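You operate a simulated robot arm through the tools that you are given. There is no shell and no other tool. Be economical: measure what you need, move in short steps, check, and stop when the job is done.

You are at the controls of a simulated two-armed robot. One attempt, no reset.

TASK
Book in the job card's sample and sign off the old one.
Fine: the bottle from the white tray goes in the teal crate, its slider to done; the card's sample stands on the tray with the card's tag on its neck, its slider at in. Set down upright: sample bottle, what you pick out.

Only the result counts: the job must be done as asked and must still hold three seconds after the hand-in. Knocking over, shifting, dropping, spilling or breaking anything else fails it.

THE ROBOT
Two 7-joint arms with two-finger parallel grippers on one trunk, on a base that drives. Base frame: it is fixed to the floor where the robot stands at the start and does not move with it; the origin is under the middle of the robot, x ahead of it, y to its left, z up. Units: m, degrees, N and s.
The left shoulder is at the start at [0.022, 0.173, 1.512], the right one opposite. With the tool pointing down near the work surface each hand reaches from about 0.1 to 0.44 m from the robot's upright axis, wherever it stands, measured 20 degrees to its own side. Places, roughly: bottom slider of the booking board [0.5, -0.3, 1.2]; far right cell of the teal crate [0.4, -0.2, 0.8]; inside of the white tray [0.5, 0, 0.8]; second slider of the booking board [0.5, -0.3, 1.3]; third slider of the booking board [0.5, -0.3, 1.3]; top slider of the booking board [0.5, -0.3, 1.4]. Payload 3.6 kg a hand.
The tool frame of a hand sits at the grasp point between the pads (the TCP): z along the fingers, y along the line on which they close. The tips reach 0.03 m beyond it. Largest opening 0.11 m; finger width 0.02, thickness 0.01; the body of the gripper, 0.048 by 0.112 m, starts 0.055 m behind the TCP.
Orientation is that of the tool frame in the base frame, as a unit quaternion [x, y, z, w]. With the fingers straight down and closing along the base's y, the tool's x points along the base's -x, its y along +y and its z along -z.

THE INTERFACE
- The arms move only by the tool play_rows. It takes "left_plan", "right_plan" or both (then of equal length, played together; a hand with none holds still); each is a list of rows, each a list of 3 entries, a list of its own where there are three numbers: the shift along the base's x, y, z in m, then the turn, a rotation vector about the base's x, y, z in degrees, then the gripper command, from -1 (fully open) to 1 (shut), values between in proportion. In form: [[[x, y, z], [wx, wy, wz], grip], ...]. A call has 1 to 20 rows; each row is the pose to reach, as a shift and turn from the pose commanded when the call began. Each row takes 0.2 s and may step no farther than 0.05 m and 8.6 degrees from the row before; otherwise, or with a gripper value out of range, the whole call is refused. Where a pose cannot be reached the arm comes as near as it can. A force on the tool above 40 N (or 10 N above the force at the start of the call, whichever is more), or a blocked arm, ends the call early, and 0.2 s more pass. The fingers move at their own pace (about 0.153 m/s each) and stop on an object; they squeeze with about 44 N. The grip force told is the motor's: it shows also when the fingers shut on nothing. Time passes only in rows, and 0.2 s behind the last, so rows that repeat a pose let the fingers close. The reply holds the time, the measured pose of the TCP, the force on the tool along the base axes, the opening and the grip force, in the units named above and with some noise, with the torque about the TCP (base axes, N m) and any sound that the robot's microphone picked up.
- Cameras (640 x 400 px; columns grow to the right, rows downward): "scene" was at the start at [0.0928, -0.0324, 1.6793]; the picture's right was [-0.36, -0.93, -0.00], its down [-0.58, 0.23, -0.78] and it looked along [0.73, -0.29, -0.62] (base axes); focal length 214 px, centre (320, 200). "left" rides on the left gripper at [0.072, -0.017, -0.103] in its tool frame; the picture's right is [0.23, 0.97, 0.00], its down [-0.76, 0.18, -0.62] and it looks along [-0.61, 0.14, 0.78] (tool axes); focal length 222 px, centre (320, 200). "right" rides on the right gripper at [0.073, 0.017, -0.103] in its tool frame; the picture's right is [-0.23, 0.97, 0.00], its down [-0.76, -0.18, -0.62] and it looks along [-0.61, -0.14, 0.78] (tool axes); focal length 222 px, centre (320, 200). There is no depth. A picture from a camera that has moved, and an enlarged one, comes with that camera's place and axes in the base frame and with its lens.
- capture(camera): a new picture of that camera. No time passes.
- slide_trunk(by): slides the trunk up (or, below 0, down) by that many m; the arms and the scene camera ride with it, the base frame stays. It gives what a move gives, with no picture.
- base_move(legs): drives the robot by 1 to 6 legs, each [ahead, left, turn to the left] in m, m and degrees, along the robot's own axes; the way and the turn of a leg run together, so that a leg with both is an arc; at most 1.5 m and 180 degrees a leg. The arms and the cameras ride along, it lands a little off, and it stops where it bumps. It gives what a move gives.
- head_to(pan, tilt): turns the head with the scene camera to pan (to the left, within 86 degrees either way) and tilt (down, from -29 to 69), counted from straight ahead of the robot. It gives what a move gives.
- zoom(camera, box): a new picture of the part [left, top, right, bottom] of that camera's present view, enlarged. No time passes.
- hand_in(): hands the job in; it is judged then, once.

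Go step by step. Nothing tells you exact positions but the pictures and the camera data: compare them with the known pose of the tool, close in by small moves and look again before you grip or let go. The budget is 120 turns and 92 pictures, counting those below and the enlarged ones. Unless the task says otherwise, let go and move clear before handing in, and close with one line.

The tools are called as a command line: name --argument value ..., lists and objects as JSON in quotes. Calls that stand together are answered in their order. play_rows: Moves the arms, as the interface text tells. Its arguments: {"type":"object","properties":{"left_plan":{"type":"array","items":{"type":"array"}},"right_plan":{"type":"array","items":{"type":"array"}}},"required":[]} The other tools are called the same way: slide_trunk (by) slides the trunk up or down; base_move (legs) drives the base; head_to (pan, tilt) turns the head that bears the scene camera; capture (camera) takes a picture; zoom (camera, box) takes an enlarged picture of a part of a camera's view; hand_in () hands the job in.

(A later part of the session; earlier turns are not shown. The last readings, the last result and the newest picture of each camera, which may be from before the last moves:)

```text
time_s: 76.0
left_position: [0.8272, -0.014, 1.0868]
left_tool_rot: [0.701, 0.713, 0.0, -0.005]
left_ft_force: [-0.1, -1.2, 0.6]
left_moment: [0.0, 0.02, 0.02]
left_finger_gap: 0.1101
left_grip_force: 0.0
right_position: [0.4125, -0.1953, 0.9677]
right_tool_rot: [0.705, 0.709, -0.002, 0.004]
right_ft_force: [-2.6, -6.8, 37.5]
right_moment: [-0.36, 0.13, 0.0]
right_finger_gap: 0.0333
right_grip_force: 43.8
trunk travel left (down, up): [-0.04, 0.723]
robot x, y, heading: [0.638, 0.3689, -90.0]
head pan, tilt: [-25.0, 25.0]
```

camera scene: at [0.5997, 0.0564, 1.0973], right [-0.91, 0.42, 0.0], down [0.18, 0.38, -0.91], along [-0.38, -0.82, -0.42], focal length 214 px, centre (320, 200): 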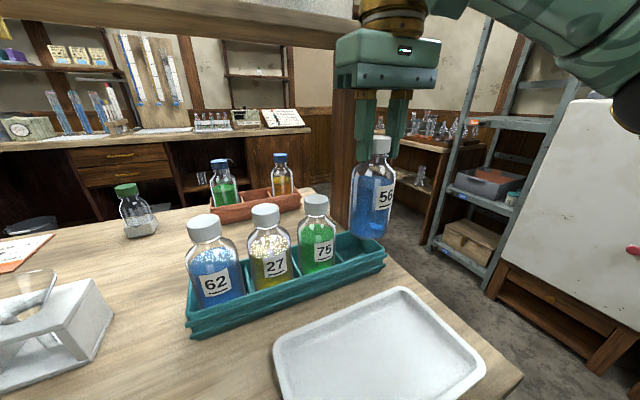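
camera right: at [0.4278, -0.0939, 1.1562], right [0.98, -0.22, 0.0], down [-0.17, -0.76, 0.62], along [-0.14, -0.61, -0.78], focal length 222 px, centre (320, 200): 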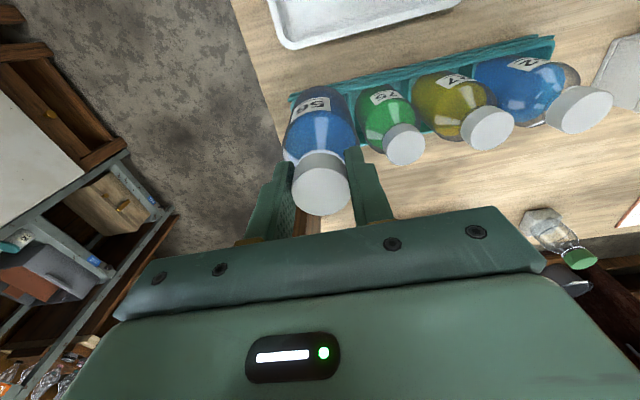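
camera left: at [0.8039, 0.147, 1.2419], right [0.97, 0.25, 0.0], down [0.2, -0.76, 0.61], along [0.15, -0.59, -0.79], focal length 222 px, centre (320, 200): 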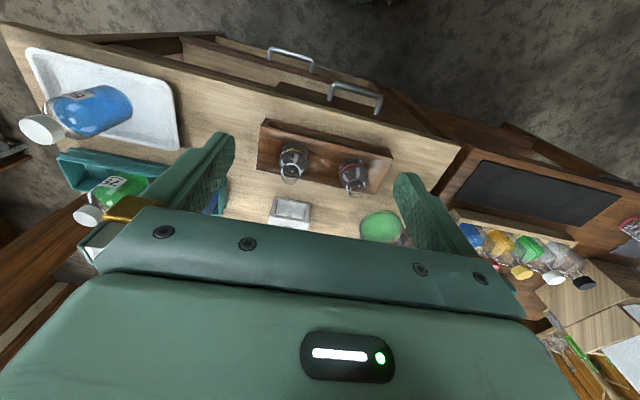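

It's on the floor of the cell. I ease 3 mm back, release, and rise.

play_rows --right_plan '[[[0, 0, 0.004], [0, 0, 0], 1], [[0, 0, 0.004], [0, 0, 0], 0.6], [[0, 0, 0.004], [0, 0, 0], 0.2], [[0, 0, 0.004], [0, 0, 0], 0.1], [[0, 0, 0.02], [0, 0, 0], 0.1], [[0, 0, 0.05], [0, 0, 0], 0.1], [[0, 0, 0.08], [0, 0, 0], 0.1]]'

capture --camera "right"

zoom --camera "scene" --box '[170, 120, 430, 360]'

```text
time_s: 77.5
left_position: [0.8264, -0.0156, 1.086]
left_tool_rot: [0.701, 0.713, 0.0, -0.006]
left_ft_force: [0.0, 0.3, 0.0]
left_moment: [0.02, -0.01, 0.02]
left_finger_gap: 0.11
left_grip_force: 0.2
right_position: [0.4134, -0.1952, 1.0431]
right_tool_rot: [0.705, 0.709, -0.001, 0.0]
right_ft_force: [-1.5, 0.2, -0.2]
right_moment: [0.03, 0.02, -0.02]
right_finger_gap: 0.0496
right_grip_force: 0.1
trunk travel left (down, up): [-0.04, 0.723]
robot x, y, heading: [0.6399, 0.3666, -90.2]
head pan, tilt: [-25.0, 25.0]
```

```text
32 pictures are left
camera right: at [0.4284, -0.1237, 1.1453], right [0.98, -0.22, 0.0], down [-0.17, -0.76, 0.62], along [-0.14, -0.61, -0.78], focal length 222 px, centre (320, 200)
```

right: 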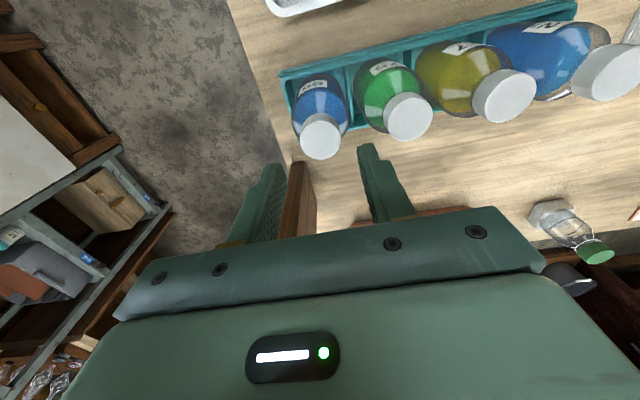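

```text
1.67 times, centred on (300, 240) of scene
camera zoom: at [0.6002, 0.0585, 1.0982], right [-0.91, 0.42, 0.0], down [0.18, 0.38, -0.91], along [-0.38, -0.82, -0.42], focal length 358 px, centre (353, 133)
```

zoom: 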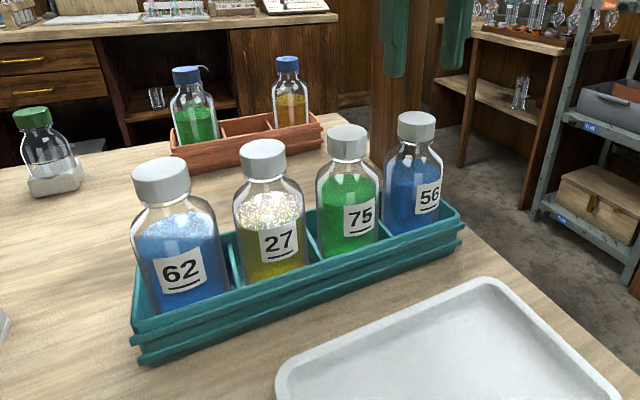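

56 stands in its cell. Next 75's cap at ≈[0.484,-0.196]; base shifts +x by 0.07.

base_move --legs '[[0, 0.07, 0]]'

zoom --camera "right" --box '[220, 60, 440, 240]'

```text
time_s: 78.6
left_position: [0.8969, -0.0173, 1.0849]
left_tool_rot: [0.701, 0.713, 0.001, -0.006]
left_ft_force: [1.4, 0.4, 0.0]
left_moment: [-0.04, 0.02, 0.02]
left_finger_gap: 0.1099
left_grip_force: 0.1
right_position: [0.483, -0.1954, 1.0429]
right_tool_rot: [0.705, 0.71, 0.0, 0.0]
right_ft_force: [0.8, 0.0, 0.2]
right_moment: [0.01, 0.07, -0.02]
right_finger_gap: 0.0493
right_grip_force: 0.2
trunk travel left (down, up): [-0.04, 0.723]
robot x, y, heading: [0.7102, 0.3645, -90.3]
head pan, tilt: [-25.0, 25.0]
```

```text
2.22 times, centred on (330, 150) of right
camera zoom: at [0.498, -0.1245, 1.1447], right [0.98, -0.22, 0.0], down [-0.17, -0.76, 0.62], along [-0.14, -0.61, -0.78], focal length 494 px, centre (298, 311)
```

zoom: 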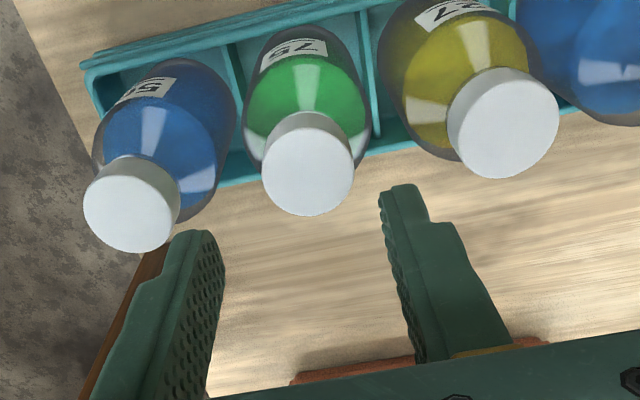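

The cap is at ≈[0.483,-0.1985]. I descend, grip it, and lift.

play_rows --right_plan '[[[0, -0.003, -0.02], [0, 0, 0], 0.1], [[0, -0.003, -0.045], [0, 0, 0], 0.1], [[0, -0.003, -0.065], [0, 0, 0], 0.1], [[0, -0.003, -0.0745], [0, 0, 0], 0.1], [[0, -0.003, -0.0745], [0, 0, 0], 0.1], [[0, -0.003, -0.0745], [0, 0, 0], 0.5], [[0, -0.003, -0.0745], [0, 0, 0], 1], [[0, -0.003, -0.0745], [0, 0, 0], 1]]'

zoom --camera "right" --box '[220, 60, 440, 240]'

```text
time_s: 80.4
left_position: [0.8951, -0.0163, 1.0861]
left_tool_rot: [0.701, 0.713, 0.001, -0.005]
left_ft_force: [0.0, 0.2, 0.3]
left_moment: [-0.02, 0.02, -0.02]
left_finger_gap: 0.1099
left_grip_force: 0.1
right_position: [0.4812, -0.1993, 0.9686]
right_tool_rot: [0.705, 0.709, 0.0, 0.0]
right_ft_force: [0.8, -1.0, -0.1]
right_moment: [0.02, -0.08, 0.01]
right_finger_gap: 0.0333
right_grip_force: 43.7
trunk travel left (down, up): [-0.04, 0.723]
robot x, y, heading: [0.7046, 0.3656, -90.1]
head pan, tilt: [-25.0, 25.0]
```

```text
2.22 times, centred on (330, 150) of right
camera zoom: at [0.4972, -0.1269, 1.0699], right [0.98, -0.22, 0.0], down [-0.17, -0.76, 0.62], along [-0.14, -0.61, -0.78], focal length 494 px, centre (298, 311)
```

zoom: 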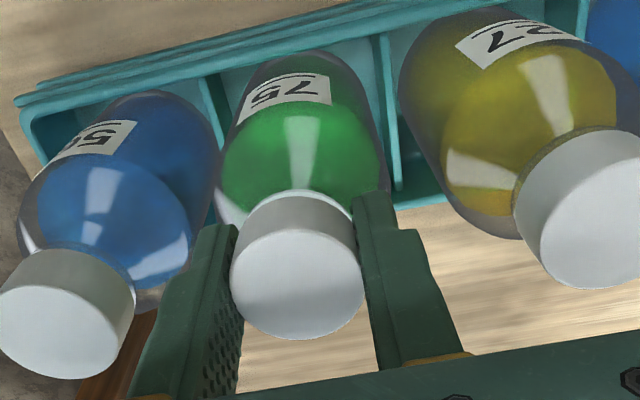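

Grip is sound. Lift 9 cm.

play_rows --right_plan '[[[0, 0, 0.012], [0, 0, 0], 1], [[0, 0, 0.03], [0, 0, 0], 1], [[0, 0, 0.05], [0, 0, 0], 1], [[0, 0, 0.07], [0, 0, 0], 1], [[0, 0, 0.09], [0, 0, 0], 1], [[0, 0, 0.09], [0, 0, 0], 1]]'

base_move --legs '[[-0.155, 0, 0]]'

capture --camera "scene"

```text
time_s: 81.8
left_position: [0.8956, -0.018, 1.0855]
left_tool_rot: [0.7, 0.714, 0.002, -0.006]
left_ft_force: [-0.2, -0.7, 0.4]
left_moment: [0.0, -0.01, 0.01]
left_finger_gap: 0.1102
left_grip_force: 0.1
right_position: [0.4807, -0.1999, 1.0584]
right_tool_rot: [0.704, 0.71, 0.0, 0.001]
right_ft_force: [-0.4, -1.1, -2.6]
right_moment: [-0.01, 0.04, 0.01]
right_finger_gap: 0.0332
right_grip_force: 43.9
trunk travel left (down, up): [-0.04, 0.723]
robot x, y, heading: [0.7091, 0.3627, -90.2]
head pan, tilt: [-25.0, 25.0]
```

```text
time_s: 83.2
left_position: [0.8956, 0.1373, 1.0848]
left_tool_rot: [0.701, 0.713, 0.001, -0.006]
left_ft_force: [0.4, 0.5, 0.8]
left_moment: [-0.04, 0.0, 0.0]
left_finger_gap: 0.1102
left_grip_force: 0.1
right_position: [0.4811, -0.0446, 1.0594]
right_tool_rot: [0.704, 0.71, 0.0, 0.001]
right_ft_force: [-0.5, 0.1, -3.7]
right_moment: [-0.04, 0.02, 0.01]
right_finger_gap: 0.0332
right_grip_force: 43.8
trunk travel left (down, up): [-0.04, 0.723]
robot x, y, heading: [0.7079, 0.5269, -90.3]
head pan, tilt: [-25.0, 25.0]
```

```text
28 pictures are left
camera scene: at [0.6691, 0.2131, 1.0982], right [-0.91, 0.42, 0.0], down [0.18, 0.38, -0.91], along [-0.38, -0.82, -0.42], focal length 214 px, centre (320, 200)
```

scene: 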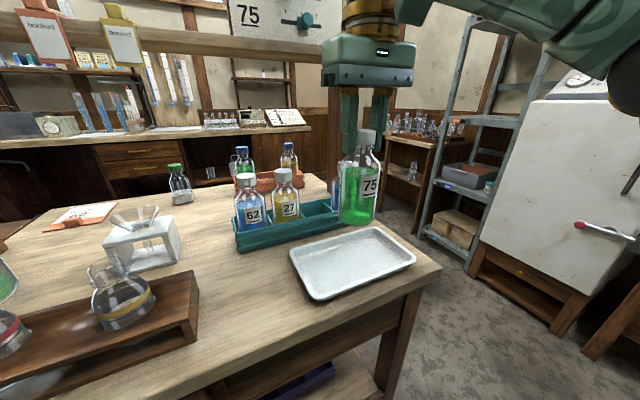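

75 is over the tray at the old one's spot. I lower it to near contact, then feel for the floor.

play_rows --right_plan '[[[0, 0, -0.025], [0, 0, 0], 1], [[0, 0, -0.05], [0, 0, 0], 1], [[0, 0, -0.07], [0, 0, 0], 1], [[0, 0, -0.085], [0, 0, 0], 1], [[0, 0, -0.09], [0, 0, 0], 1], [[0, 0, -0.093], [0, 0, 0], 1], [[0, 0, -0.093], [0, 0, 0], 1]]'

```text
time_s: 84.8
left_position: [0.896, 0.1376, 1.0861]
left_tool_rot: [0.701, 0.713, 0.0, -0.005]
left_ft_force: [1.0, -0.6, -0.4]
left_moment: [-0.05, 0.03, -0.04]
left_finger_gap: 0.1099
left_grip_force: 0.2
right_position: [0.4818, -0.0448, 0.9651]
right_tool_rot: [0.704, 0.71, 0.001, 0.001]
right_ft_force: [0.2, 0.2, -0.2]
right_moment: [0.02, -0.01, 0.03]
right_finger_gap: 0.0334
right_grip_force: 43.9
trunk travel left (down, up): [-0.04, 0.723]
robot x, y, heading: [0.7038, 0.5211, -89.9]
head pan, tilt: [-25.0, 25.0]
```

Weight is off the hand: it stands on the tray. Release and rise.

play_rows --right_plan '[[[0, 0, 0], [0, 0, 0], 0.6], [[0, 0, 0], [0, 0, 0], 0.1], [[0, 0, 0], [0, 0, 0], -0.1], [[0, 0, 0.03], [0, 0, 0], -0.1], [[0, 0, 0.06], [0, 0, 0], -0.1], [[0, 0, 0.1], [0, 0, 0], -0.1]]'

capture --camera "scene"

```text
time_s: 86.2
left_position: [0.8959, 0.1391, 1.0862]
left_tool_rot: [0.701, 0.714, 0.001, -0.005]
left_ft_force: [-0.8, -1.0, 0.0]
left_moment: [-0.01, -0.03, 0.02]
left_finger_gap: 0.1099
left_grip_force: 0.0
right_position: [0.4805, -0.0431, 1.0669]
right_tool_rot: [0.705, 0.71, 0.0, 0.001]
right_ft_force: [0.5, 0.4, 0.1]
right_moment: [-0.01, -0.01, -0.02]
right_finger_gap: 0.0604
right_grip_force: 0.0
trunk travel left (down, up): [-0.04, 0.723]
robot x, y, heading: [0.7111, 0.5232, -90.0]
head pan, tilt: [-25.0, 25.0]
```

```text
27 pictures are left
camera scene: at [0.6695, 0.2129, 1.0981], right [-0.91, 0.42, 0.0], down [0.18, 0.38, -0.91], along [-0.38, -0.82, -0.42], focal length 214 px, centre (320, 200)
```

scene: 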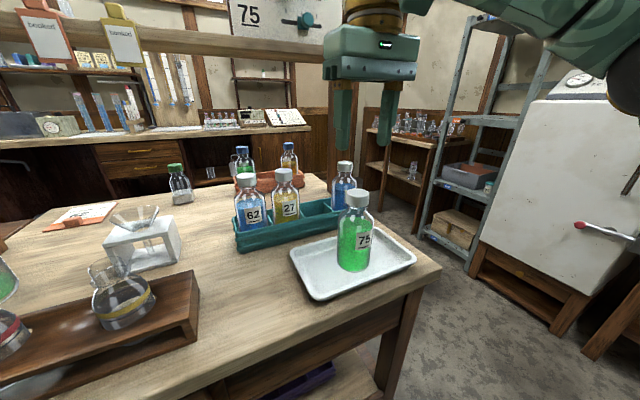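

75 stands on the tray. Next the orange tag: its grip block is at about [0.858,-0.286,1.216], ring just behind it. I raise the trunk in two steps, after backing up a bit.

base_move --legs '[[-0.05, 0, 0]]'

slide_trunk --by 0.13

slide_trunk --by 0.1

```text
time_s: 87.1
left_position: [0.896, 0.1898, 1.0873]
left_tool_rot: [0.702, 0.713, 0.0, -0.004]
left_ft_force: [-0.3, 0.1, -0.6]
left_moment: [-0.04, -0.01, 0.01]
left_finger_gap: 0.1101
left_grip_force: 0.0
right_position: [0.4797, 0.0096, 1.0666]
right_tool_rot: [0.705, 0.71, -0.001, 0.002]
right_ft_force: [0.8, 0.5, -0.2]
right_moment: [-0.02, -0.01, -0.01]
right_finger_gap: 0.0605
right_grip_force: 0.1
trunk travel left (down, up): [-0.04, 0.723]
robot x, y, heading: [0.7094, 0.5714, -90.1]
head pan, tilt: [-25.0, 25.0]
```

```text
time_s: 88.7
left_position: [0.8965, 0.1874, 1.2153]
left_tool_rot: [0.7, 0.714, 0.0, -0.006]
left_ft_force: [-0.2, 0.1, -0.6]
left_moment: [0.01, 0.0, -0.01]
left_finger_gap: 0.1101
left_grip_force: 0.2
right_position: [0.4806, 0.0881, 1.2575]
right_tool_rot: [0.702, 0.707, -0.055, 0.057]
right_ft_force: [-0.3, 0.0, -0.2]
right_moment: [0.02, -0.02, 0.02]
right_finger_gap: 0.0605
right_grip_force: 0.1
trunk travel left (down, up): [-0.17, 0.593]
robot x, y, heading: [0.7086, 0.572, -90.2]
head pan, tilt: [-25.0, 25.0]
```

```text
time_s: 90.0
left_position: [0.8949, 0.2394, 1.3401]
left_tool_rot: [0.7, 0.713, -0.034, 0.027]
left_ft_force: [-0.5, 0.2, 0.4]
left_moment: [0.01, 0.0, 0.0]
left_finger_gap: 0.1101
left_grip_force: 0.0
right_position: [0.4804, 0.1472, 1.3952]
right_tool_rot: [0.698, 0.704, -0.092, 0.093]
right_ft_force: [0.6, -1.4, 0.0]
right_moment: [0.01, -0.02, 0.04]
right_finger_gap: 0.0605
right_grip_force: 0.0
trunk travel left (down, up): [-0.27, 0.493]
robot x, y, heading: [0.7076, 0.572, -90.0]
head pan, tilt: [-25.0, 25.0]
```

The tool pitched with the trunk. I level it and test the forward reach at this trunk height, still over free air.

play_rows --right_plan '[[[0, -0.03, -0.02], [5, 0, 0], -0.1], [[0, -0.06, -0.04], [10, 0, 0], -0.1], [[0, -0.09, -0.06], [15, 0, 0], -0.1], [[0, -0.12, -0.08], [15, 0, 0], -0.1], [[0, -0.14, -0.1], [15, 0, 0], -0.1], [[0, -0.14, -0.1], [15, 0, 0], -0.1]]'

```text
time_s: 91.4
left_position: [0.8945, 0.2405, 1.3418]
left_tool_rot: [0.7, 0.713, -0.036, 0.029]
left_ft_force: [0.6, 0.4, 0.3]
left_moment: [0.0, -0.03, 0.0]
left_finger_gap: 0.1103
left_grip_force: 0.0
right_position: [0.4458, 0.0523, 1.2724]
right_tool_rot: [0.704, 0.71, 0.0, 0.001]
right_ft_force: [0.5, -0.5, -0.2]
right_moment: [0.0, 0.0, 0.04]
right_finger_gap: 0.0604
right_grip_force: 0.1
right hand out of reach, approached as far as the arm can: row 1, 2, 3, 4, 5, 6
trunk travel left (down, up): [-0.27, 0.493]
robot x, y, heading: [0.7111, 0.5749, -90.1]
head pan, tilt: [-25.0, 25.0]
```

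Level at 0.52 m ahead. I test a bit more forward reach.

play_rows --right_plan '[[[0.01, -0.03, 0], [0, 0, 0], -0.1], [[0.02, -0.06, 0], [0, 0, 0], -0.1], [[0.02, -0.06, 0], [0, 0, 0], -0.1]]'

```text
time_s: 92.2
left_position: [0.8947, 0.2401, 1.3409]
left_tool_rot: [0.699, 0.714, -0.035, 0.028]
left_ft_force: [0.2, 0.9, 0.2]
left_moment: [-0.02, 0.0, -0.01]
left_finger_gap: 0.1102
left_grip_force: 0.0
right_position: [0.4416, 0.0309, 1.2495]
right_tool_rot: [0.704, 0.71, 0.002, 0.001]
right_ft_force: [0.4, 0.2, -0.5]
right_moment: [0.0, -0.01, 0.02]
right_finger_gap: 0.0604
right_grip_force: 0.0
right hand out of reach, approached as far as the arm can: row 1, 2, 3
trunk travel left (down, up): [-0.27, 0.493]
robot x, y, heading: [0.7078, 0.5737, -90.2]
head pan, tilt: [-25.0, 25.0]
```

Forward reach tops out at about 0.54 m with the tool straight down; a 20° forward pitch will add the rest. I pitch and extend.

play_rows --right_plan '[[[0.0, -0.01, 0.0], [-7, 0, 0], -0.1], [[0.0, -0.03, 0.01], [-14, 0, 0], -0.1], [[0.0, -0.05, 0.02], [-20, 0, 0], -0.1], [[0.0, -0.05, 0.02], [-20, 0, 0], -0.1]]'

```text
time_s: 93.2
left_position: [0.8943, 0.2405, 1.3409]
left_tool_rot: [0.7, 0.713, -0.035, 0.029]
left_ft_force: [-0.4, -0.5, 0.2]
left_moment: [-0.01, 0.03, 0.02]
left_finger_gap: 0.1098
left_grip_force: 0.0
right_position: [0.4405, -0.018, 1.2697]
right_tool_rot: [0.693, 0.699, -0.123, 0.124]
right_ft_force: [-0.5, 0.2, -0.1]
right_moment: [0.02, -0.02, 0.01]
right_finger_gap: 0.0606
right_grip_force: 0.1
trunk travel left (down, up): [-0.27, 0.493]
robot x, y, heading: [0.7092, 0.5692, -89.9]
head pan, tilt: [-25.0, 25.0]
```

In reach now. I drive so the hand stands before the orange tag, stopping 8 cm short.

base_move --legs '[[0, 0.416, 0], [0.18, 0, 0]]'

capture --camera "right"

head_to --pan -40 --tilt 20

capture --camera "scene"

```text
time_s: 96.9
left_position: [1.314, 0.055, 1.342]
left_tool_rot: [0.699, 0.713, -0.035, 0.028]
left_ft_force: [-0.6, 0.5, 0.1]
left_moment: [0.03, -0.01, 0.0]
left_finger_gap: 0.1101
left_grip_force: 0.0
right_position: [0.8598, -0.2046, 1.2693]
right_tool_rot: [0.694, 0.699, -0.123, 0.123]
right_ft_force: [-1.1, 0.3, -0.7]
right_moment: [0.02, 0.01, 0.01]
right_finger_gap: 0.0606
right_grip_force: 0.2
trunk travel left (down, up): [-0.27, 0.493]
robot x, y, heading: [1.1264, 0.386, -90.0]
head pan, tilt: [-25.0, 25.0]
```

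```text
26 pictures are left
camera right: at [0.8758, -0.1011, 1.3403], right [0.98, -0.2, 0.08], down [-0.17, -0.5, 0.85], along [-0.13, -0.84, -0.53], focal length 222 px, centre (320, 200)
```

right: 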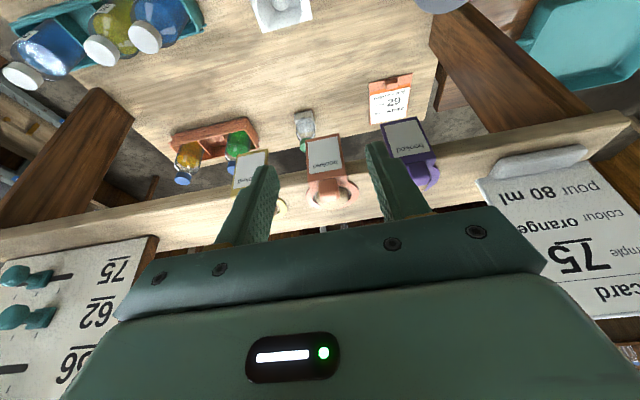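

```text
time_s: 97.7
left_position: [1.3145, 0.0563, 1.3414]
left_tool_rot: [0.699, 0.713, -0.036, 0.027]
left_ft_force: [0.0, -1.2, -0.1]
left_moment: [0.0, 0.0, 0.04]
left_finger_gap: 0.11
left_grip_force: 0.0
right_position: [0.8601, -0.2022, 1.2705]
right_tool_rot: [0.693, 0.699, -0.123, 0.124]
right_ft_force: [0.5, 0.5, 0.9]
right_moment: [0.01, 0.0, 0.03]
right_finger_gap: 0.0607
right_grip_force: 0.1
trunk travel left (down, up): [-0.27, 0.493]
robot x, y, heading: [1.1251, 0.3876, -90.0]
head pan, tilt: [-40.0, 20.0]
```

```text
25 pictures are left
camera scene: at [1.0673, 0.2234, 1.3495], right [-0.77, 0.64, 0.0], down [0.22, 0.26, -0.94], along [-0.6, -0.72, -0.34], focal length 214 px, centre (320, 200)
```

scene: 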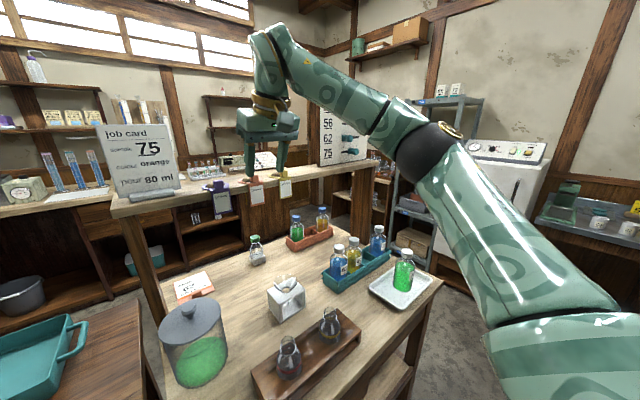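

zoom --camera "right" --box '[270, 115, 390, 215]'

zoom --camera "scene" --box '[200, 110, 320, 220]'

```text
4.00 times, centred on (330, 165) of right
camera zoom: at [0.8757, -0.0995, 1.341], right [0.98, -0.2, 0.08], down [-0.17, -0.5, 0.85], along [-0.13, -0.84, -0.53], focal length 888 px, centre (280, 340)
```

zoom: 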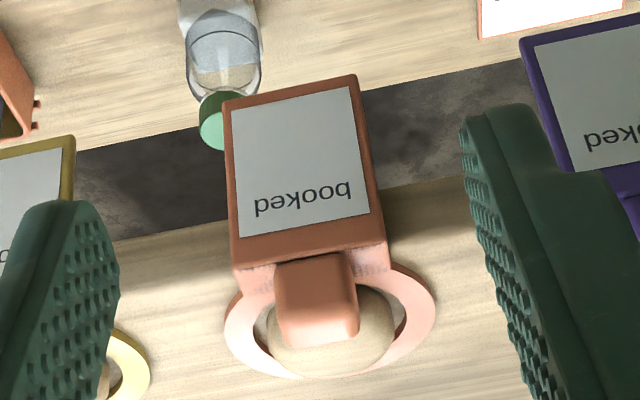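

```text
3.64 times, centred on (260, 165) of scene
camera zoom: at [1.0673, 0.2234, 1.3495], right [-0.77, 0.64, 0.0], down [0.22, 0.26, -0.94], along [-0.6, -0.72, -0.34], focal length 780 px, centre (538, 327)
```

zoom: 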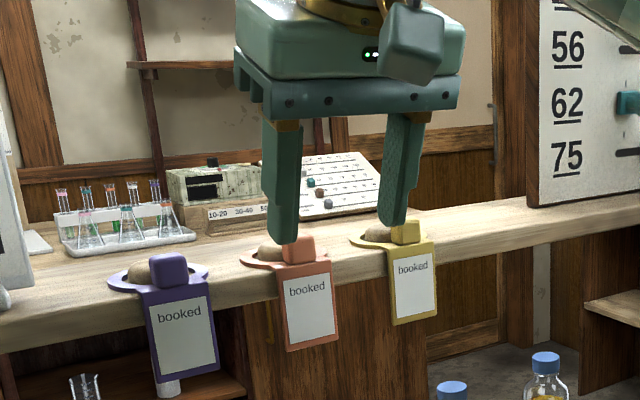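

Block triangulates well to [0.8585,-0.279,1.217], 2 cm wide. I drive 7 cm ahead and check.

base_move --legs '[[0.074, 0, 0]]'

zoom --camera "right" --box '[250, 115, 410, 235]'

```text
time_s: 98.7
left_position: [1.3125, -0.0197, 1.3395]
left_tool_rot: [0.7, 0.713, -0.034, 0.029]
left_ft_force: [-0.5, -0.2, 0.6]
left_moment: [0.01, 0.02, -0.02]
left_finger_gap: 0.1099
left_grip_force: 0.1
right_position: [0.8588, -0.2764, 1.2697]
right_tool_rot: [0.694, 0.699, -0.122, 0.124]
right_ft_force: [-1.0, 0.3, 0.5]
right_moment: [0.04, -0.03, -0.02]
right_finger_gap: 0.0602
right_grip_force: 0.0
trunk travel left (down, up): [-0.27, 0.493]
robot x, y, heading: [1.1276, 0.3094, -90.4]
head pan, tilt: [-40.0, 20.0]
```

```text
3.33 times, centred on (330, 175) of right
camera zoom: at [0.8748, -0.175, 1.34], right [0.98, -0.21, 0.08], down [-0.17, -0.5, 0.85], along [-0.14, -0.84, -0.53], focal length 740 px, centre (287, 283)
```

zoom: 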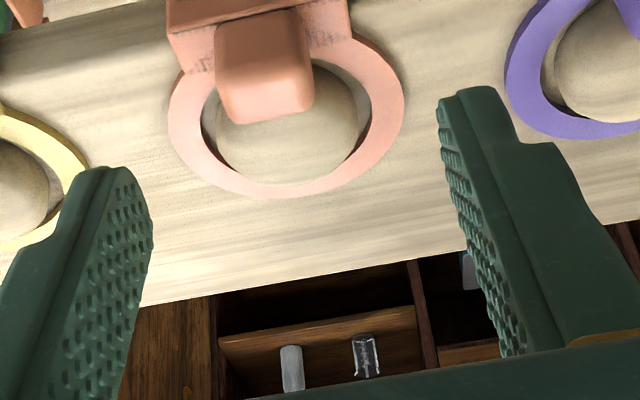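

The ring (inner ≈45 mm) and block are clear. I narrow the fingers and descend onto the block.

play_rows --right_plan '[[[-0.001, 0, -0.01], [0, 0, 0], 0.1], [[-0.001, 0, -0.02], [0, 0, 0], 0.1], [[-0.001, 0, -0.03], [0, 0, 0], 0.1], [[-0.001, 0, -0.039], [0, 0, 0], 0.1], [[-0.001, 0, -0.039], [0, 0, 0], 0.1]]'

zoom --camera "scene" --box '[190, 110, 330, 230]'

zoom --camera "right" --box '[250, 80, 410, 200]'

```text
time_s: 99.9
left_position: [1.3144, -0.0175, 1.3413]
left_tool_rot: [0.699, 0.713, -0.036, 0.028]
left_ft_force: [0.2, 0.1, 0.3]
left_moment: [0.0, -0.01, -0.03]
left_finger_gap: 0.1097
left_grip_force: 0.1
right_position: [0.8594, -0.2757, 1.2339]
right_tool_rot: [0.693, 0.698, -0.126, 0.126]
right_ft_force: [-1.1, -6.5, 22.3]
right_moment: [-0.33, 0.7, 0.2]
right_finger_gap: 0.05
right_grip_force: 0.6
trunk travel left (down, up): [-0.27, 0.493]
robot x, y, heading: [1.1284, 0.3116, -90.0]
head pan, tilt: [-40.0, 20.0]
```

```text
3.33 times, centred on (260, 170) of scene
camera zoom: at [1.0676, 0.1505, 1.35], right [-0.77, 0.64, 0.0], down [0.22, 0.26, -0.94], along [-0.61, -0.72, -0.34], focal length 715 px, centre (520, 300)
```

zoom: 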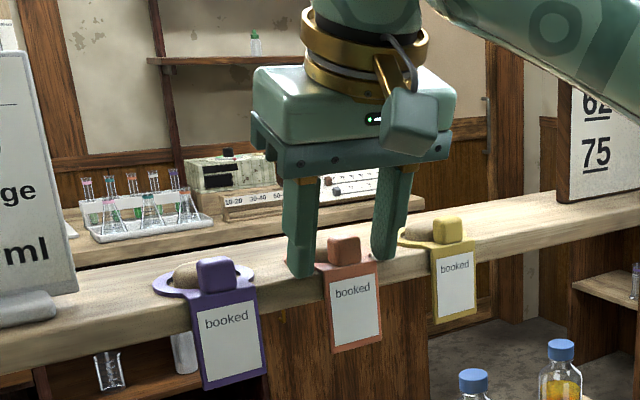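

```text
3.33 times, centred on (330, 140) of right
camera zoom: at [0.8744, -0.172, 1.3043], right [0.98, -0.2, 0.08], down [-0.17, -0.5, 0.85], along [-0.14, -0.84, -0.52], focal length 740 px, centre (287, 400)
```

zoom: 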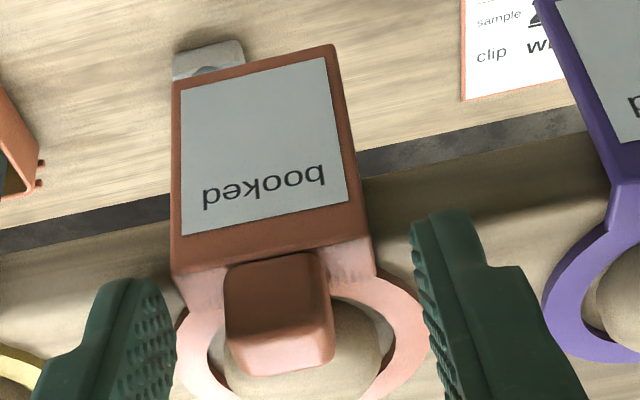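

Tips just touch the ledge. I raise 3 mm and close on the block.

play_rows --right_plan '[[[0, 0.002, 0.006], [0, 0, 0], 0.1], [[0, 0.003, 0.008], [0, 0, 0], 0.1], [[0, 0.003, 0.008], [0, 0, 0], 0.4], [[0, 0.003, 0.008], [0, 0, 0], 0.8], [[0, 0.003, 0.008], [0, 0, 0], 1], [[0, 0.003, 0.008], [0, 0, 0], 1]]'

zoom --camera "right" --box '[250, 80, 410, 200]'

```text
time_s: 101.3
left_position: [1.3148, -0.0165, 1.3422]
left_tool_rot: [0.699, 0.714, -0.036, 0.028]
left_ft_force: [-0.2, 0.0, 0.8]
left_moment: [-0.03, -0.04, 0.02]
left_finger_gap: 0.1101
left_grip_force: 0.1
right_position: [0.8583, -0.2717, 1.241]
right_tool_rot: [0.693, 0.699, -0.124, 0.123]
right_ft_force: [-0.3, -0.8, 12.0]
right_moment: [-0.16, 0.02, 0.02]
right_finger_gap: 0.0177
right_grip_force: 43.7
trunk travel left (down, up): [-0.27, 0.493]
robot x, y, heading: [1.1273, 0.3137, -90.2]
head pan, tilt: [-40.0, 20.0]
```

```text
3.33 times, centred on (330, 140) of right
camera zoom: at [0.8736, -0.1691, 1.3109], right [0.98, -0.21, 0.08], down [-0.17, -0.5, 0.85], along [-0.14, -0.84, -0.52], focal length 740 px, centre (287, 400)
```

zoom: 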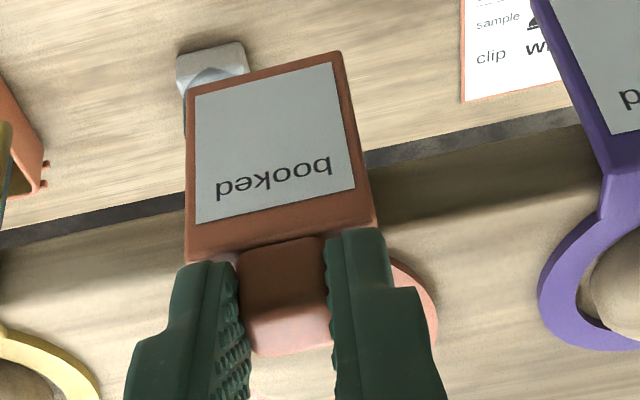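

Block held (18 mm). Lift straight up.

play_rows --right_plan '[[[0, 0, 0.01], [0, 0, 0], 1], [[0, 0, 0.02], [0, 0, 0], 1], [[0, 0, 0.03], [0, 0, 0], 1], [[0, 0, 0.03], [0, 0, 0], 1]]'

capture --camera "scene"

```text
time_s: 102.3
left_position: [1.3135, -0.0172, 1.3413]
left_tool_rot: [0.699, 0.713, -0.036, 0.029]
left_ft_force: [0.1, -0.4, -0.2]
left_moment: [-0.01, -0.01, 0.0]
left_finger_gap: 0.11
left_grip_force: 0.0
right_position: [0.8577, -0.2712, 1.2685]
right_tool_rot: [0.693, 0.699, -0.122, 0.123]
right_ft_force: [-0.7, 1.8, -0.4]
right_moment: [0.16, 0.03, -0.01]
right_finger_gap: 0.0174
right_grip_force: 43.8
trunk travel left (down, up): [-0.27, 0.493]
robot x, y, heading: [1.13, 0.3131, -90.1]
head pan, tilt: [-40.0, 20.0]
```

```text
18 pictures are left
camera scene: at [1.0668, 0.15, 1.3496], right [-0.76, 0.64, 0.0], down [0.22, 0.26, -0.94], along [-0.61, -0.72, -0.34], focal length 214 px, centre (320, 200)
```

scene: 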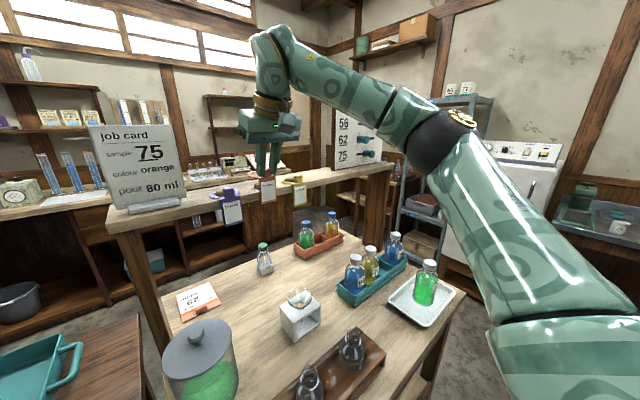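

The tag comes along. Lift 3 cm more, then back the base off once it's clear.

play_rows --right_plan '[[[0, 0, 0.01], [0, 0, 0], 1], [[0, 0.0, 0.02], [0, 0, 0], 1], [[0, 0.0, 0.03], [0, 0, 0], 1], [[0, 0.0, 0.03], [0, 0, 0], 1]]'

zoom --camera "right" --box '[230, 60, 430, 240]'

```text
time_s: 103.3
left_position: [1.3129, -0.0174, 1.3403]
left_tool_rot: [0.699, 0.713, -0.036, 0.029]
left_ft_force: [-0.5, -0.2, 0.7]
left_moment: [0.03, -0.05, -0.01]
left_finger_gap: 0.1099
left_grip_force: 0.1
right_position: [0.8514, -0.2714, 1.2984]
right_tool_rot: [0.694, 0.699, -0.125, 0.124]
right_ft_force: [0.5, 0.3, -0.3]
right_moment: [-0.02, 0.0, -0.04]
right_finger_gap: 0.0178
right_grip_force: 43.6
right hand out of reach, approached as far as the arm can: row 3, 4
trunk travel left (down, up): [-0.27, 0.493]
robot x, y, heading: [1.1269, 0.314, -90.1]
head pan, tilt: [-40.0, 20.0]
```

```text
2.22 times, centred on (330, 150) of right
camera zoom: at [0.8663, -0.1679, 1.3687], right [0.98, -0.21, 0.08], down [-0.17, -0.5, 0.85], along [-0.14, -0.84, -0.52], focal length 494 px, centre (298, 311)
```

zoom: 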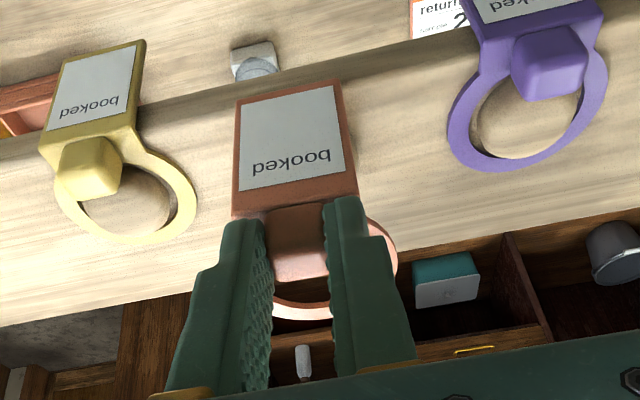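

Ring is free of its knob. I back off and move toward the tray, to a spot beside it clear of everything, and lower the trunk.

base_move --legs '[[-0.32, 0, 0], [0, -0.235, 0]]'

slide_trunk --by -0.12

slide_trunk --by -0.1

```text
time_s: 106.8
left_position: [1.0788, 0.3033, 1.3418]
left_tool_rot: [0.7, 0.713, -0.035, 0.029]
left_ft_force: [-0.3, 0.2, -0.2]
left_moment: [-0.02, -0.03, -0.02]
left_finger_gap: 0.1101
left_grip_force: 0.2
right_position: [0.6142, 0.0516, 1.2977]
right_tool_rot: [0.694, 0.699, -0.123, 0.124]
right_ft_force: [-1.0, 0.1, -0.1]
right_moment: [-0.01, -0.02, 0.02]
right_finger_gap: 0.0176
right_grip_force: 43.6
trunk travel left (down, up): [-0.27, 0.493]
robot x, y, heading: [0.8927, 0.635, -90.1]
head pan, tilt: [-40.0, 20.0]
```

```text
time_s: 108.3
left_position: [1.0789, 0.3038, 1.221]
left_tool_rot: [0.7, 0.713, -0.036, 0.027]
left_ft_force: [1.1, 1.0, 0.7]
left_moment: [-0.02, 0.0, 0.0]
left_finger_gap: 0.11
left_grip_force: 0.1
right_position: [0.6157, 0.0523, 1.1795]
right_tool_rot: [0.693, 0.699, -0.124, 0.124]
right_ft_force: [0.3, -0.1, 0.0]
right_moment: [-0.02, 0.0, -0.01]
right_finger_gap: 0.0174
right_grip_force: 43.9
trunk travel left (down, up): [-0.15, 0.613]
robot x, y, heading: [0.8933, 0.6349, -90.3]
head pan, tilt: [-40.0, 20.0]
```

```text
time_s: 109.6
left_position: [1.0776, 0.2604, 1.103]
left_tool_rot: [0.7, 0.714, -0.005, -0.002]
left_ft_force: [-0.3, 0.9, 0.2]
left_moment: [-0.01, 0.0, 0.01]
left_finger_gap: 0.1101
left_grip_force: 0.1
right_position: [0.6147, 0.0524, 1.0796]
right_tool_rot: [0.694, 0.698, -0.123, 0.124]
right_ft_force: [0.6, 0.5, 0.8]
right_moment: [-0.01, 0.02, -0.01]
right_finger_gap: 0.0175
right_grip_force: 44.4
trunk travel left (down, up): [-0.05, 0.713]
robot x, y, heading: [0.8927, 0.6348, -90.1]
head pan, tilt: [-40.0, 20.0]
```

The hand kept its pose exactly (20° pitch) at z 1.08, ring about 4 cm below and 4.75 cm ahead of the TCP. I drive the ring over bottle 75.

base_move --legs '[[0, -0.132, 0], [0.049, 0, 0]]'

head_to --pan -30 --tilt 20

capture --camera "scene"

zoom --camera "right" --box '[230, 60, 430, 240]'

```text
time_s: 111.4
left_position: [0.9484, 0.2086, 1.1026]
left_tool_rot: [0.7, 0.714, -0.004, -0.004]
left_ft_force: [-0.1, 0.0, -0.7]
left_moment: [0.03, -0.02, 0.02]
left_finger_gap: 0.1099
left_grip_force: 0.0
right_position: [0.485, -0.0015, 1.0766]
right_tool_rot: [0.694, 0.699, -0.122, 0.122]
right_ft_force: [-0.1, -0.3, -0.1]
right_moment: [0.03, 0.0, 0.02]
right_finger_gap: 0.0178
right_grip_force: 44.1
trunk travel left (down, up): [-0.05, 0.713]
robot x, y, heading: [0.7598, 0.5884, -90.1]
head pan, tilt: [-40.0, 20.0]
```

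```text
time_s: 112.1
left_position: [0.9472, 0.2103, 1.1017]
left_tool_rot: [0.7, 0.714, -0.005, -0.003]
left_ft_force: [-0.1, -0.4, -0.2]
left_moment: [-0.01, 0.0, 0.0]
left_finger_gap: 0.1099
left_grip_force: 0.1
right_position: [0.4859, 0.0013, 1.0779]
right_tool_rot: [0.694, 0.699, -0.122, 0.123]
right_ft_force: [-0.2, -0.4, -0.7]
right_moment: [-0.03, 0.02, -0.01]
right_finger_gap: 0.0172
right_grip_force: 44.3
trunk travel left (down, up): [-0.05, 0.713]
robot x, y, heading: [0.7566, 0.5872, -89.9]
head pan, tilt: [-30.0, 20.0]
```

```text
16 pictures are left
camera scene: at [0.7143, 0.2875, 1.1169], right [-0.86, 0.5, 0.0], down [0.17, 0.3, -0.94], along [-0.47, -0.81, -0.34], focal length 214 px, centre (320, 200)
```

scene: 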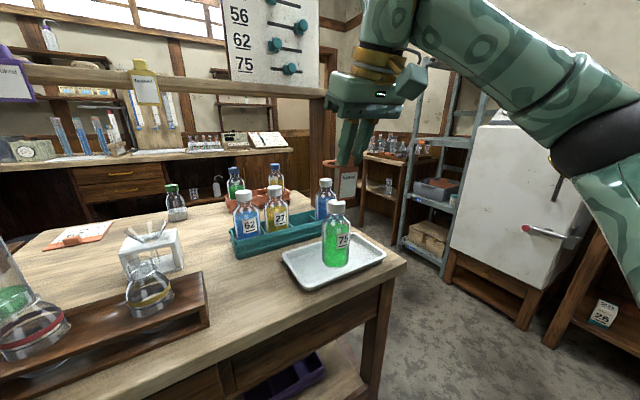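

```text
2.22 times, centred on (330, 150) of right
camera zoom: at [0.5008, 0.1046, 1.1483], right [0.98, -0.21, 0.08], down [-0.17, -0.5, 0.85], along [-0.14, -0.84, -0.53], focal length 494 px, centre (298, 311)
```

zoom: 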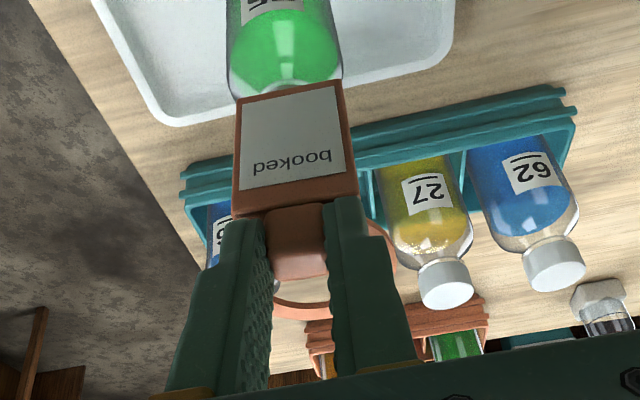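

zoom --camera "scene" --box '[290, 130, 400, 280]'

```text
2.67 times, centred on (345, 205) of scene
camera zoom: at [0.7143, 0.2875, 1.1169], right [-0.86, 0.5, 0.0], down [0.17, 0.3, -0.94], along [-0.47, -0.81, -0.34], focal length 572 px, centre (253, 187)
```

zoom: 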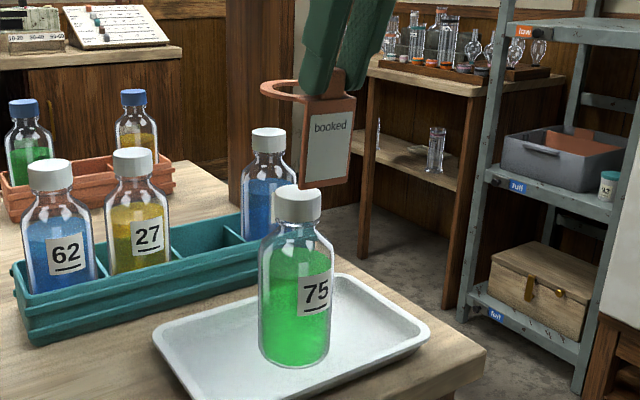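

The ring appears about 3.3 cm below and 3.8 cm ahead of the TCP. I shift by a few mm and lower to just above the cap, then check alignment.

play_rows --right_plan '[[[-0.003, -0.0075, -0.015], [0, 0, 0], 1], [[-0.003, -0.0075, -0.03], [0, 0, 0], 1], [[-0.003, -0.0075, -0.045], [0, 0, 0], 1], [[-0.003, -0.0075, -0.058], [0, 0, 0], 1], [[-0.003, -0.0075, -0.058], [0, 0, 0], 1]]'

zoom --camera "scene" --box '[300, 160, 370, 240]'

zoom --camera "right" --box '[260, 90, 400, 220]'

```text
time_s: 113.3
left_position: [0.9484, 0.2104, 1.1026]
left_tool_rot: [0.7, 0.714, -0.005, -0.002]
left_ft_force: [0.4, -0.1, 0.0]
left_moment: [-0.03, -0.02, 0.0]
left_finger_gap: 0.1102
left_grip_force: 0.0
right_position: [0.4833, -0.0061, 1.0196]
right_tool_rot: [0.694, 0.699, -0.123, 0.123]
right_ft_force: [0.1, 0.1, 0.4]
right_moment: [0.0, 0.0, 0.0]
right_finger_gap: 0.0175
right_grip_force: 43.9
trunk travel left (down, up): [-0.05, 0.713]
robot x, y, heading: [0.7615, 0.5871, -90.0]
head pan, tilt: [-30.0, 20.0]
```

```text
5.00 times, centred on (335, 200) of scene
camera zoom: at [0.7144, 0.2876, 1.1169], right [-0.86, 0.5, 0.0], down [0.17, 0.3, -0.94], along [-0.47, -0.81, -0.34], focal length 1072 px, centre (245, 200)
```

zoom: 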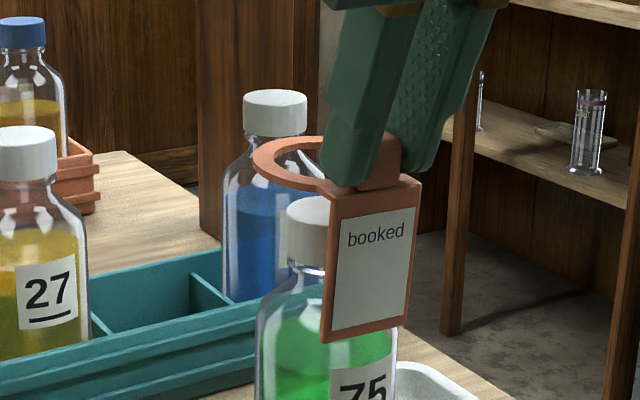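

```text
3.08 times, centred on (330, 155) of right
camera zoom: at [0.4987, 0.0974, 1.0898], right [0.98, -0.21, 0.08], down [-0.17, -0.5, 0.85], along [-0.14, -0.84, -0.53], focal length 684 px, centre (289, 338)
```

zoom: 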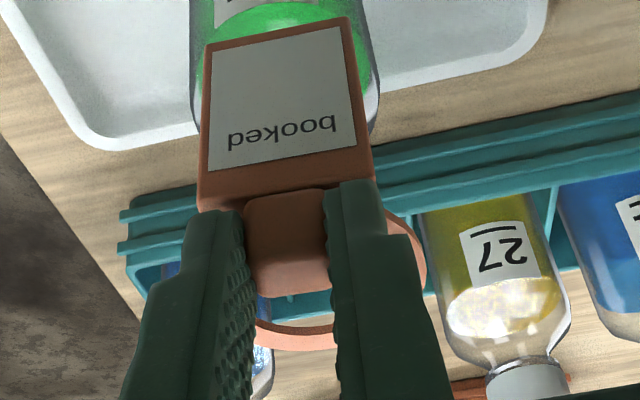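

Columns match; along the view the ring is within a few mm. I shift 1–2 mm and lower gently in small steps, watching force.

play_rows --right_plan '[[[-0.0015, -0.001, -0.005], [0, 0, 0], 1], [[-0.0015, -0.001, -0.01], [0, 0, 0], 1], [[-0.0015, -0.001, -0.015], [0, 0, 0], 1], [[-0.0015, -0.001, -0.018], [0, 0, 0], 1], [[-0.0015, -0.001, -0.018], [0, 0, 0], 1]]'

zoom --camera "scene" --box '[300, 160, 370, 240]'

```text
time_s: 114.5
left_position: [0.9482, 0.2097, 1.1019]
left_tool_rot: [0.699, 0.715, -0.005, -0.002]
left_ft_force: [-0.1, -0.1, -0.4]
left_moment: [0.0, -0.01, 0.04]
left_finger_gap: 0.11
left_grip_force: 0.1
right_position: [0.4809, -0.0068, 1.0002]
right_tool_rot: [0.694, 0.699, -0.122, 0.123]
right_ft_force: [-1.5, 0.3, 0.2]
right_moment: [0.05, 0.0, 0.03]
right_finger_gap: 0.0175
right_grip_force: 44.0
trunk travel left (down, up): [-0.05, 0.713]
robot x, y, heading: [0.7624, 0.5888, -89.8]
head pan, tilt: [-30.0, 20.0]
```

```text
5.00 times, centred on (335, 200) of scene
camera zoom: at [0.7144, 0.2874, 1.1168], right [-0.86, 0.5, 0.0], down [0.17, 0.3, -0.94], along [-0.47, -0.81, -0.34], focal length 1072 px, centre (245, 200)
```

zoom: 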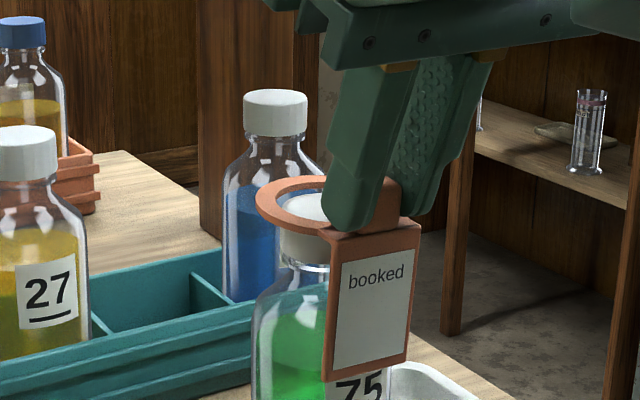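

The cap shows inside the ring, no contact force. I continue down gently.

play_rows --right_plan '[[[0, 0, -0.004], [0, 0, 0], 1], [[0, 0, -0.008], [0, 0, 0], 1], [[0, 0, -0.012], [0, 0, 0], 1], [[0, 0, -0.012], [0, 0, 0], 1]]'

zoom --camera "scene" --box '[300, 160, 370, 240]'

```text
time_s: 115.5
left_position: [0.9476, 0.2119, 1.1026]
left_tool_rot: [0.7, 0.714, -0.005, -0.002]
left_ft_force: [-0.5, 0.5, -0.1]
left_moment: [0.0, 0.0, -0.01]
left_finger_gap: 0.1098
left_grip_force: 0.0
right_position: [0.4803, -0.0071, 0.9909]
right_tool_rot: [0.694, 0.699, -0.122, 0.124]
right_ft_force: [0.4, 0.8, 0.3]
right_moment: [0.08, -0.01, 0.0]
right_finger_gap: 0.0176
right_grip_force: 44.1
trunk travel left (down, up): [-0.05, 0.713]
robot x, y, heading: [0.7653, 0.5852, -90.2]
head pan, tilt: [-30.0, 20.0]
```

```text
5.00 times, centred on (335, 200) of scene
camera zoom: at [0.7143, 0.2876, 1.1169], right [-0.86, 0.5, 0.0], down [0.17, 0.3, -0.94], along [-0.47, -0.81, -0.34], focal length 1072 px, centre (245, 200)
```

zoom: 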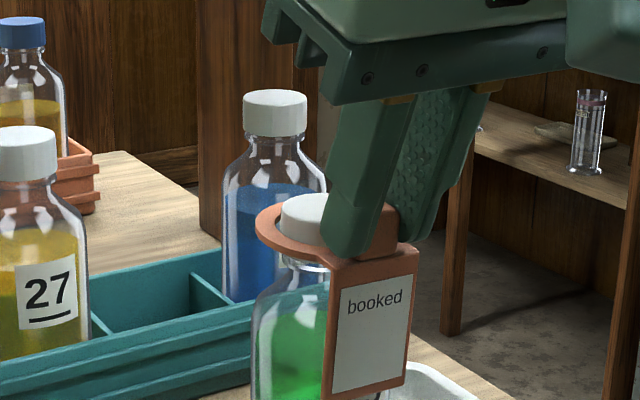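

The ring is around the cap. Down further toward the neck.

play_rows --right_plan '[[[0, 0, -0.005], [0, 0, 0], 1], [[0, 0, -0.01], [0, 0, 0], 1], [[0, 0, -0.015], [0, 0, 0], 1], [[0, 0, -0.02], [0, 0, 0], 1], [[0, 0, -0.02], [0, 0, 0], 1]]'

zoom --camera "scene" --box '[300, 160, 370, 240]'

```text
time_s: 116.7
left_position: [0.9472, 0.2104, 1.1023]
left_tool_rot: [0.7, 0.714, -0.005, -0.003]
left_ft_force: [1.2, -0.3, 0.8]
left_moment: [0.01, 0.0, 0.02]
left_finger_gap: 0.11
left_grip_force: 0.1
right_position: [0.4795, -0.0063, 0.9701]
right_tool_rot: [0.693, 0.699, -0.124, 0.124]
right_ft_force: [0.2, 0.6, 0.3]
right_moment: [0.04, 0.01, 0.0]
right_finger_gap: 0.0177
right_grip_force: 44.2
trunk travel left (down, up): [-0.05, 0.713]
robot x, y, heading: [0.7645, 0.5884, -90.3]
head pan, tilt: [-30.0, 20.0]
```

```text
5.00 times, centred on (335, 200) of scene
camera zoom: at [0.7143, 0.2875, 1.1168], right [-0.86, 0.5, 0.0], down [0.17, 0.3, -0.94], along [-0.47, -0.81, -0.34], focal length 1072 px, centre (245, 200)
```

zoom: 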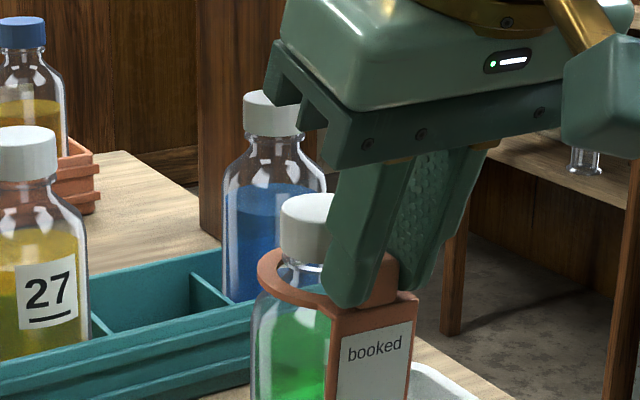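

The ring has passed the cap to the neck. A few more mm, then open and withdraw along the finger line.

play_rows --right_plan '[[[0, 0, -0.003], [0, 0, 0], 1], [[0, 0, -0.006], [0, 0, 0], 1], [[0, 0, -0.006], [0, 0, 0], 1]]'

```text
time_s: 117.5
left_position: [0.9474, 0.2097, 1.1027]
left_tool_rot: [0.7, 0.714, -0.005, -0.003]
left_ft_force: [-0.2, 0.4, 0.5]
left_moment: [-0.01, 0.02, 0.01]
left_finger_gap: 0.1101
left_grip_force: 0.0
right_position: [0.4808, -0.006, 0.9627]
right_tool_rot: [0.694, 0.699, -0.122, 0.123]
right_ft_force: [0.3, -0.4, 1.0]
right_moment: [0.01, 0.0, -0.02]
right_finger_gap: 0.0175
right_grip_force: 43.8
trunk travel left (down, up): [-0.05, 0.713]
robot x, y, heading: [0.7597, 0.5898, -90.0]
head pan, tilt: [-30.0, 20.0]
```

play_rows --right_plan '[[[0, 0, 0], [0, 0, 0], 0.6], [[0, 0, 0], [0, 0, 0], 0.3], [[0, 0, 0], [0, 0, 0], 0.1], [[0, 0, 0], [0, 0, 0], 0.1], [[0, 0.006, 0.016], [0, 0, 0], 0.1], [[0, 0.014, 0.038], [0, 0, 0], 0.1], [[0, 0.026, 0.07], [0, 0, 0], 0.1], [[0, 0.05, 0.1], [0, 0, 0], 0.1]]'

zoom --camera "scene" --box '[270, 150, 400, 290]'

```text
time_s: 119.3
left_position: [0.9468, 0.211, 1.1027]
left_tool_rot: [0.7, 0.714, -0.005, -0.002]
left_ft_force: [-0.2, -0.3, -0.5]
left_moment: [-0.01, -0.03, 0.0]
left_finger_gap: 0.1098
left_grip_force: 0.2
right_position: [0.4804, 0.0446, 1.0637]
right_tool_rot: [0.693, 0.699, -0.123, 0.123]
right_ft_force: [1.2, 0.1, 0.4]
right_moment: [0.0, -0.01, -0.01]
right_finger_gap: 0.0494
right_grip_force: 0.0
trunk travel left (down, up): [-0.05, 0.713]
robot x, y, heading: [0.7604, 0.5871, -90.2]
head pan, tilt: [-30.0, 20.0]
```

```text
2.86 times, centred on (335, 220) of scene
camera zoom: at [0.7145, 0.2884, 1.1172], right [-0.87, 0.5, 0.0], down [0.17, 0.3, -0.94], along [-0.47, -0.81, -0.34], focal length 613 px, centre (277, 143)
```

zoom: 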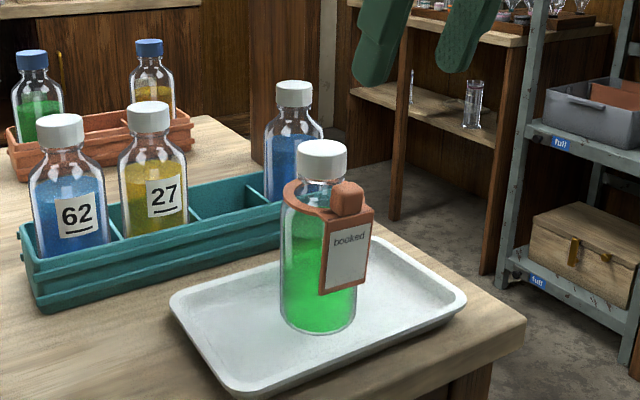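

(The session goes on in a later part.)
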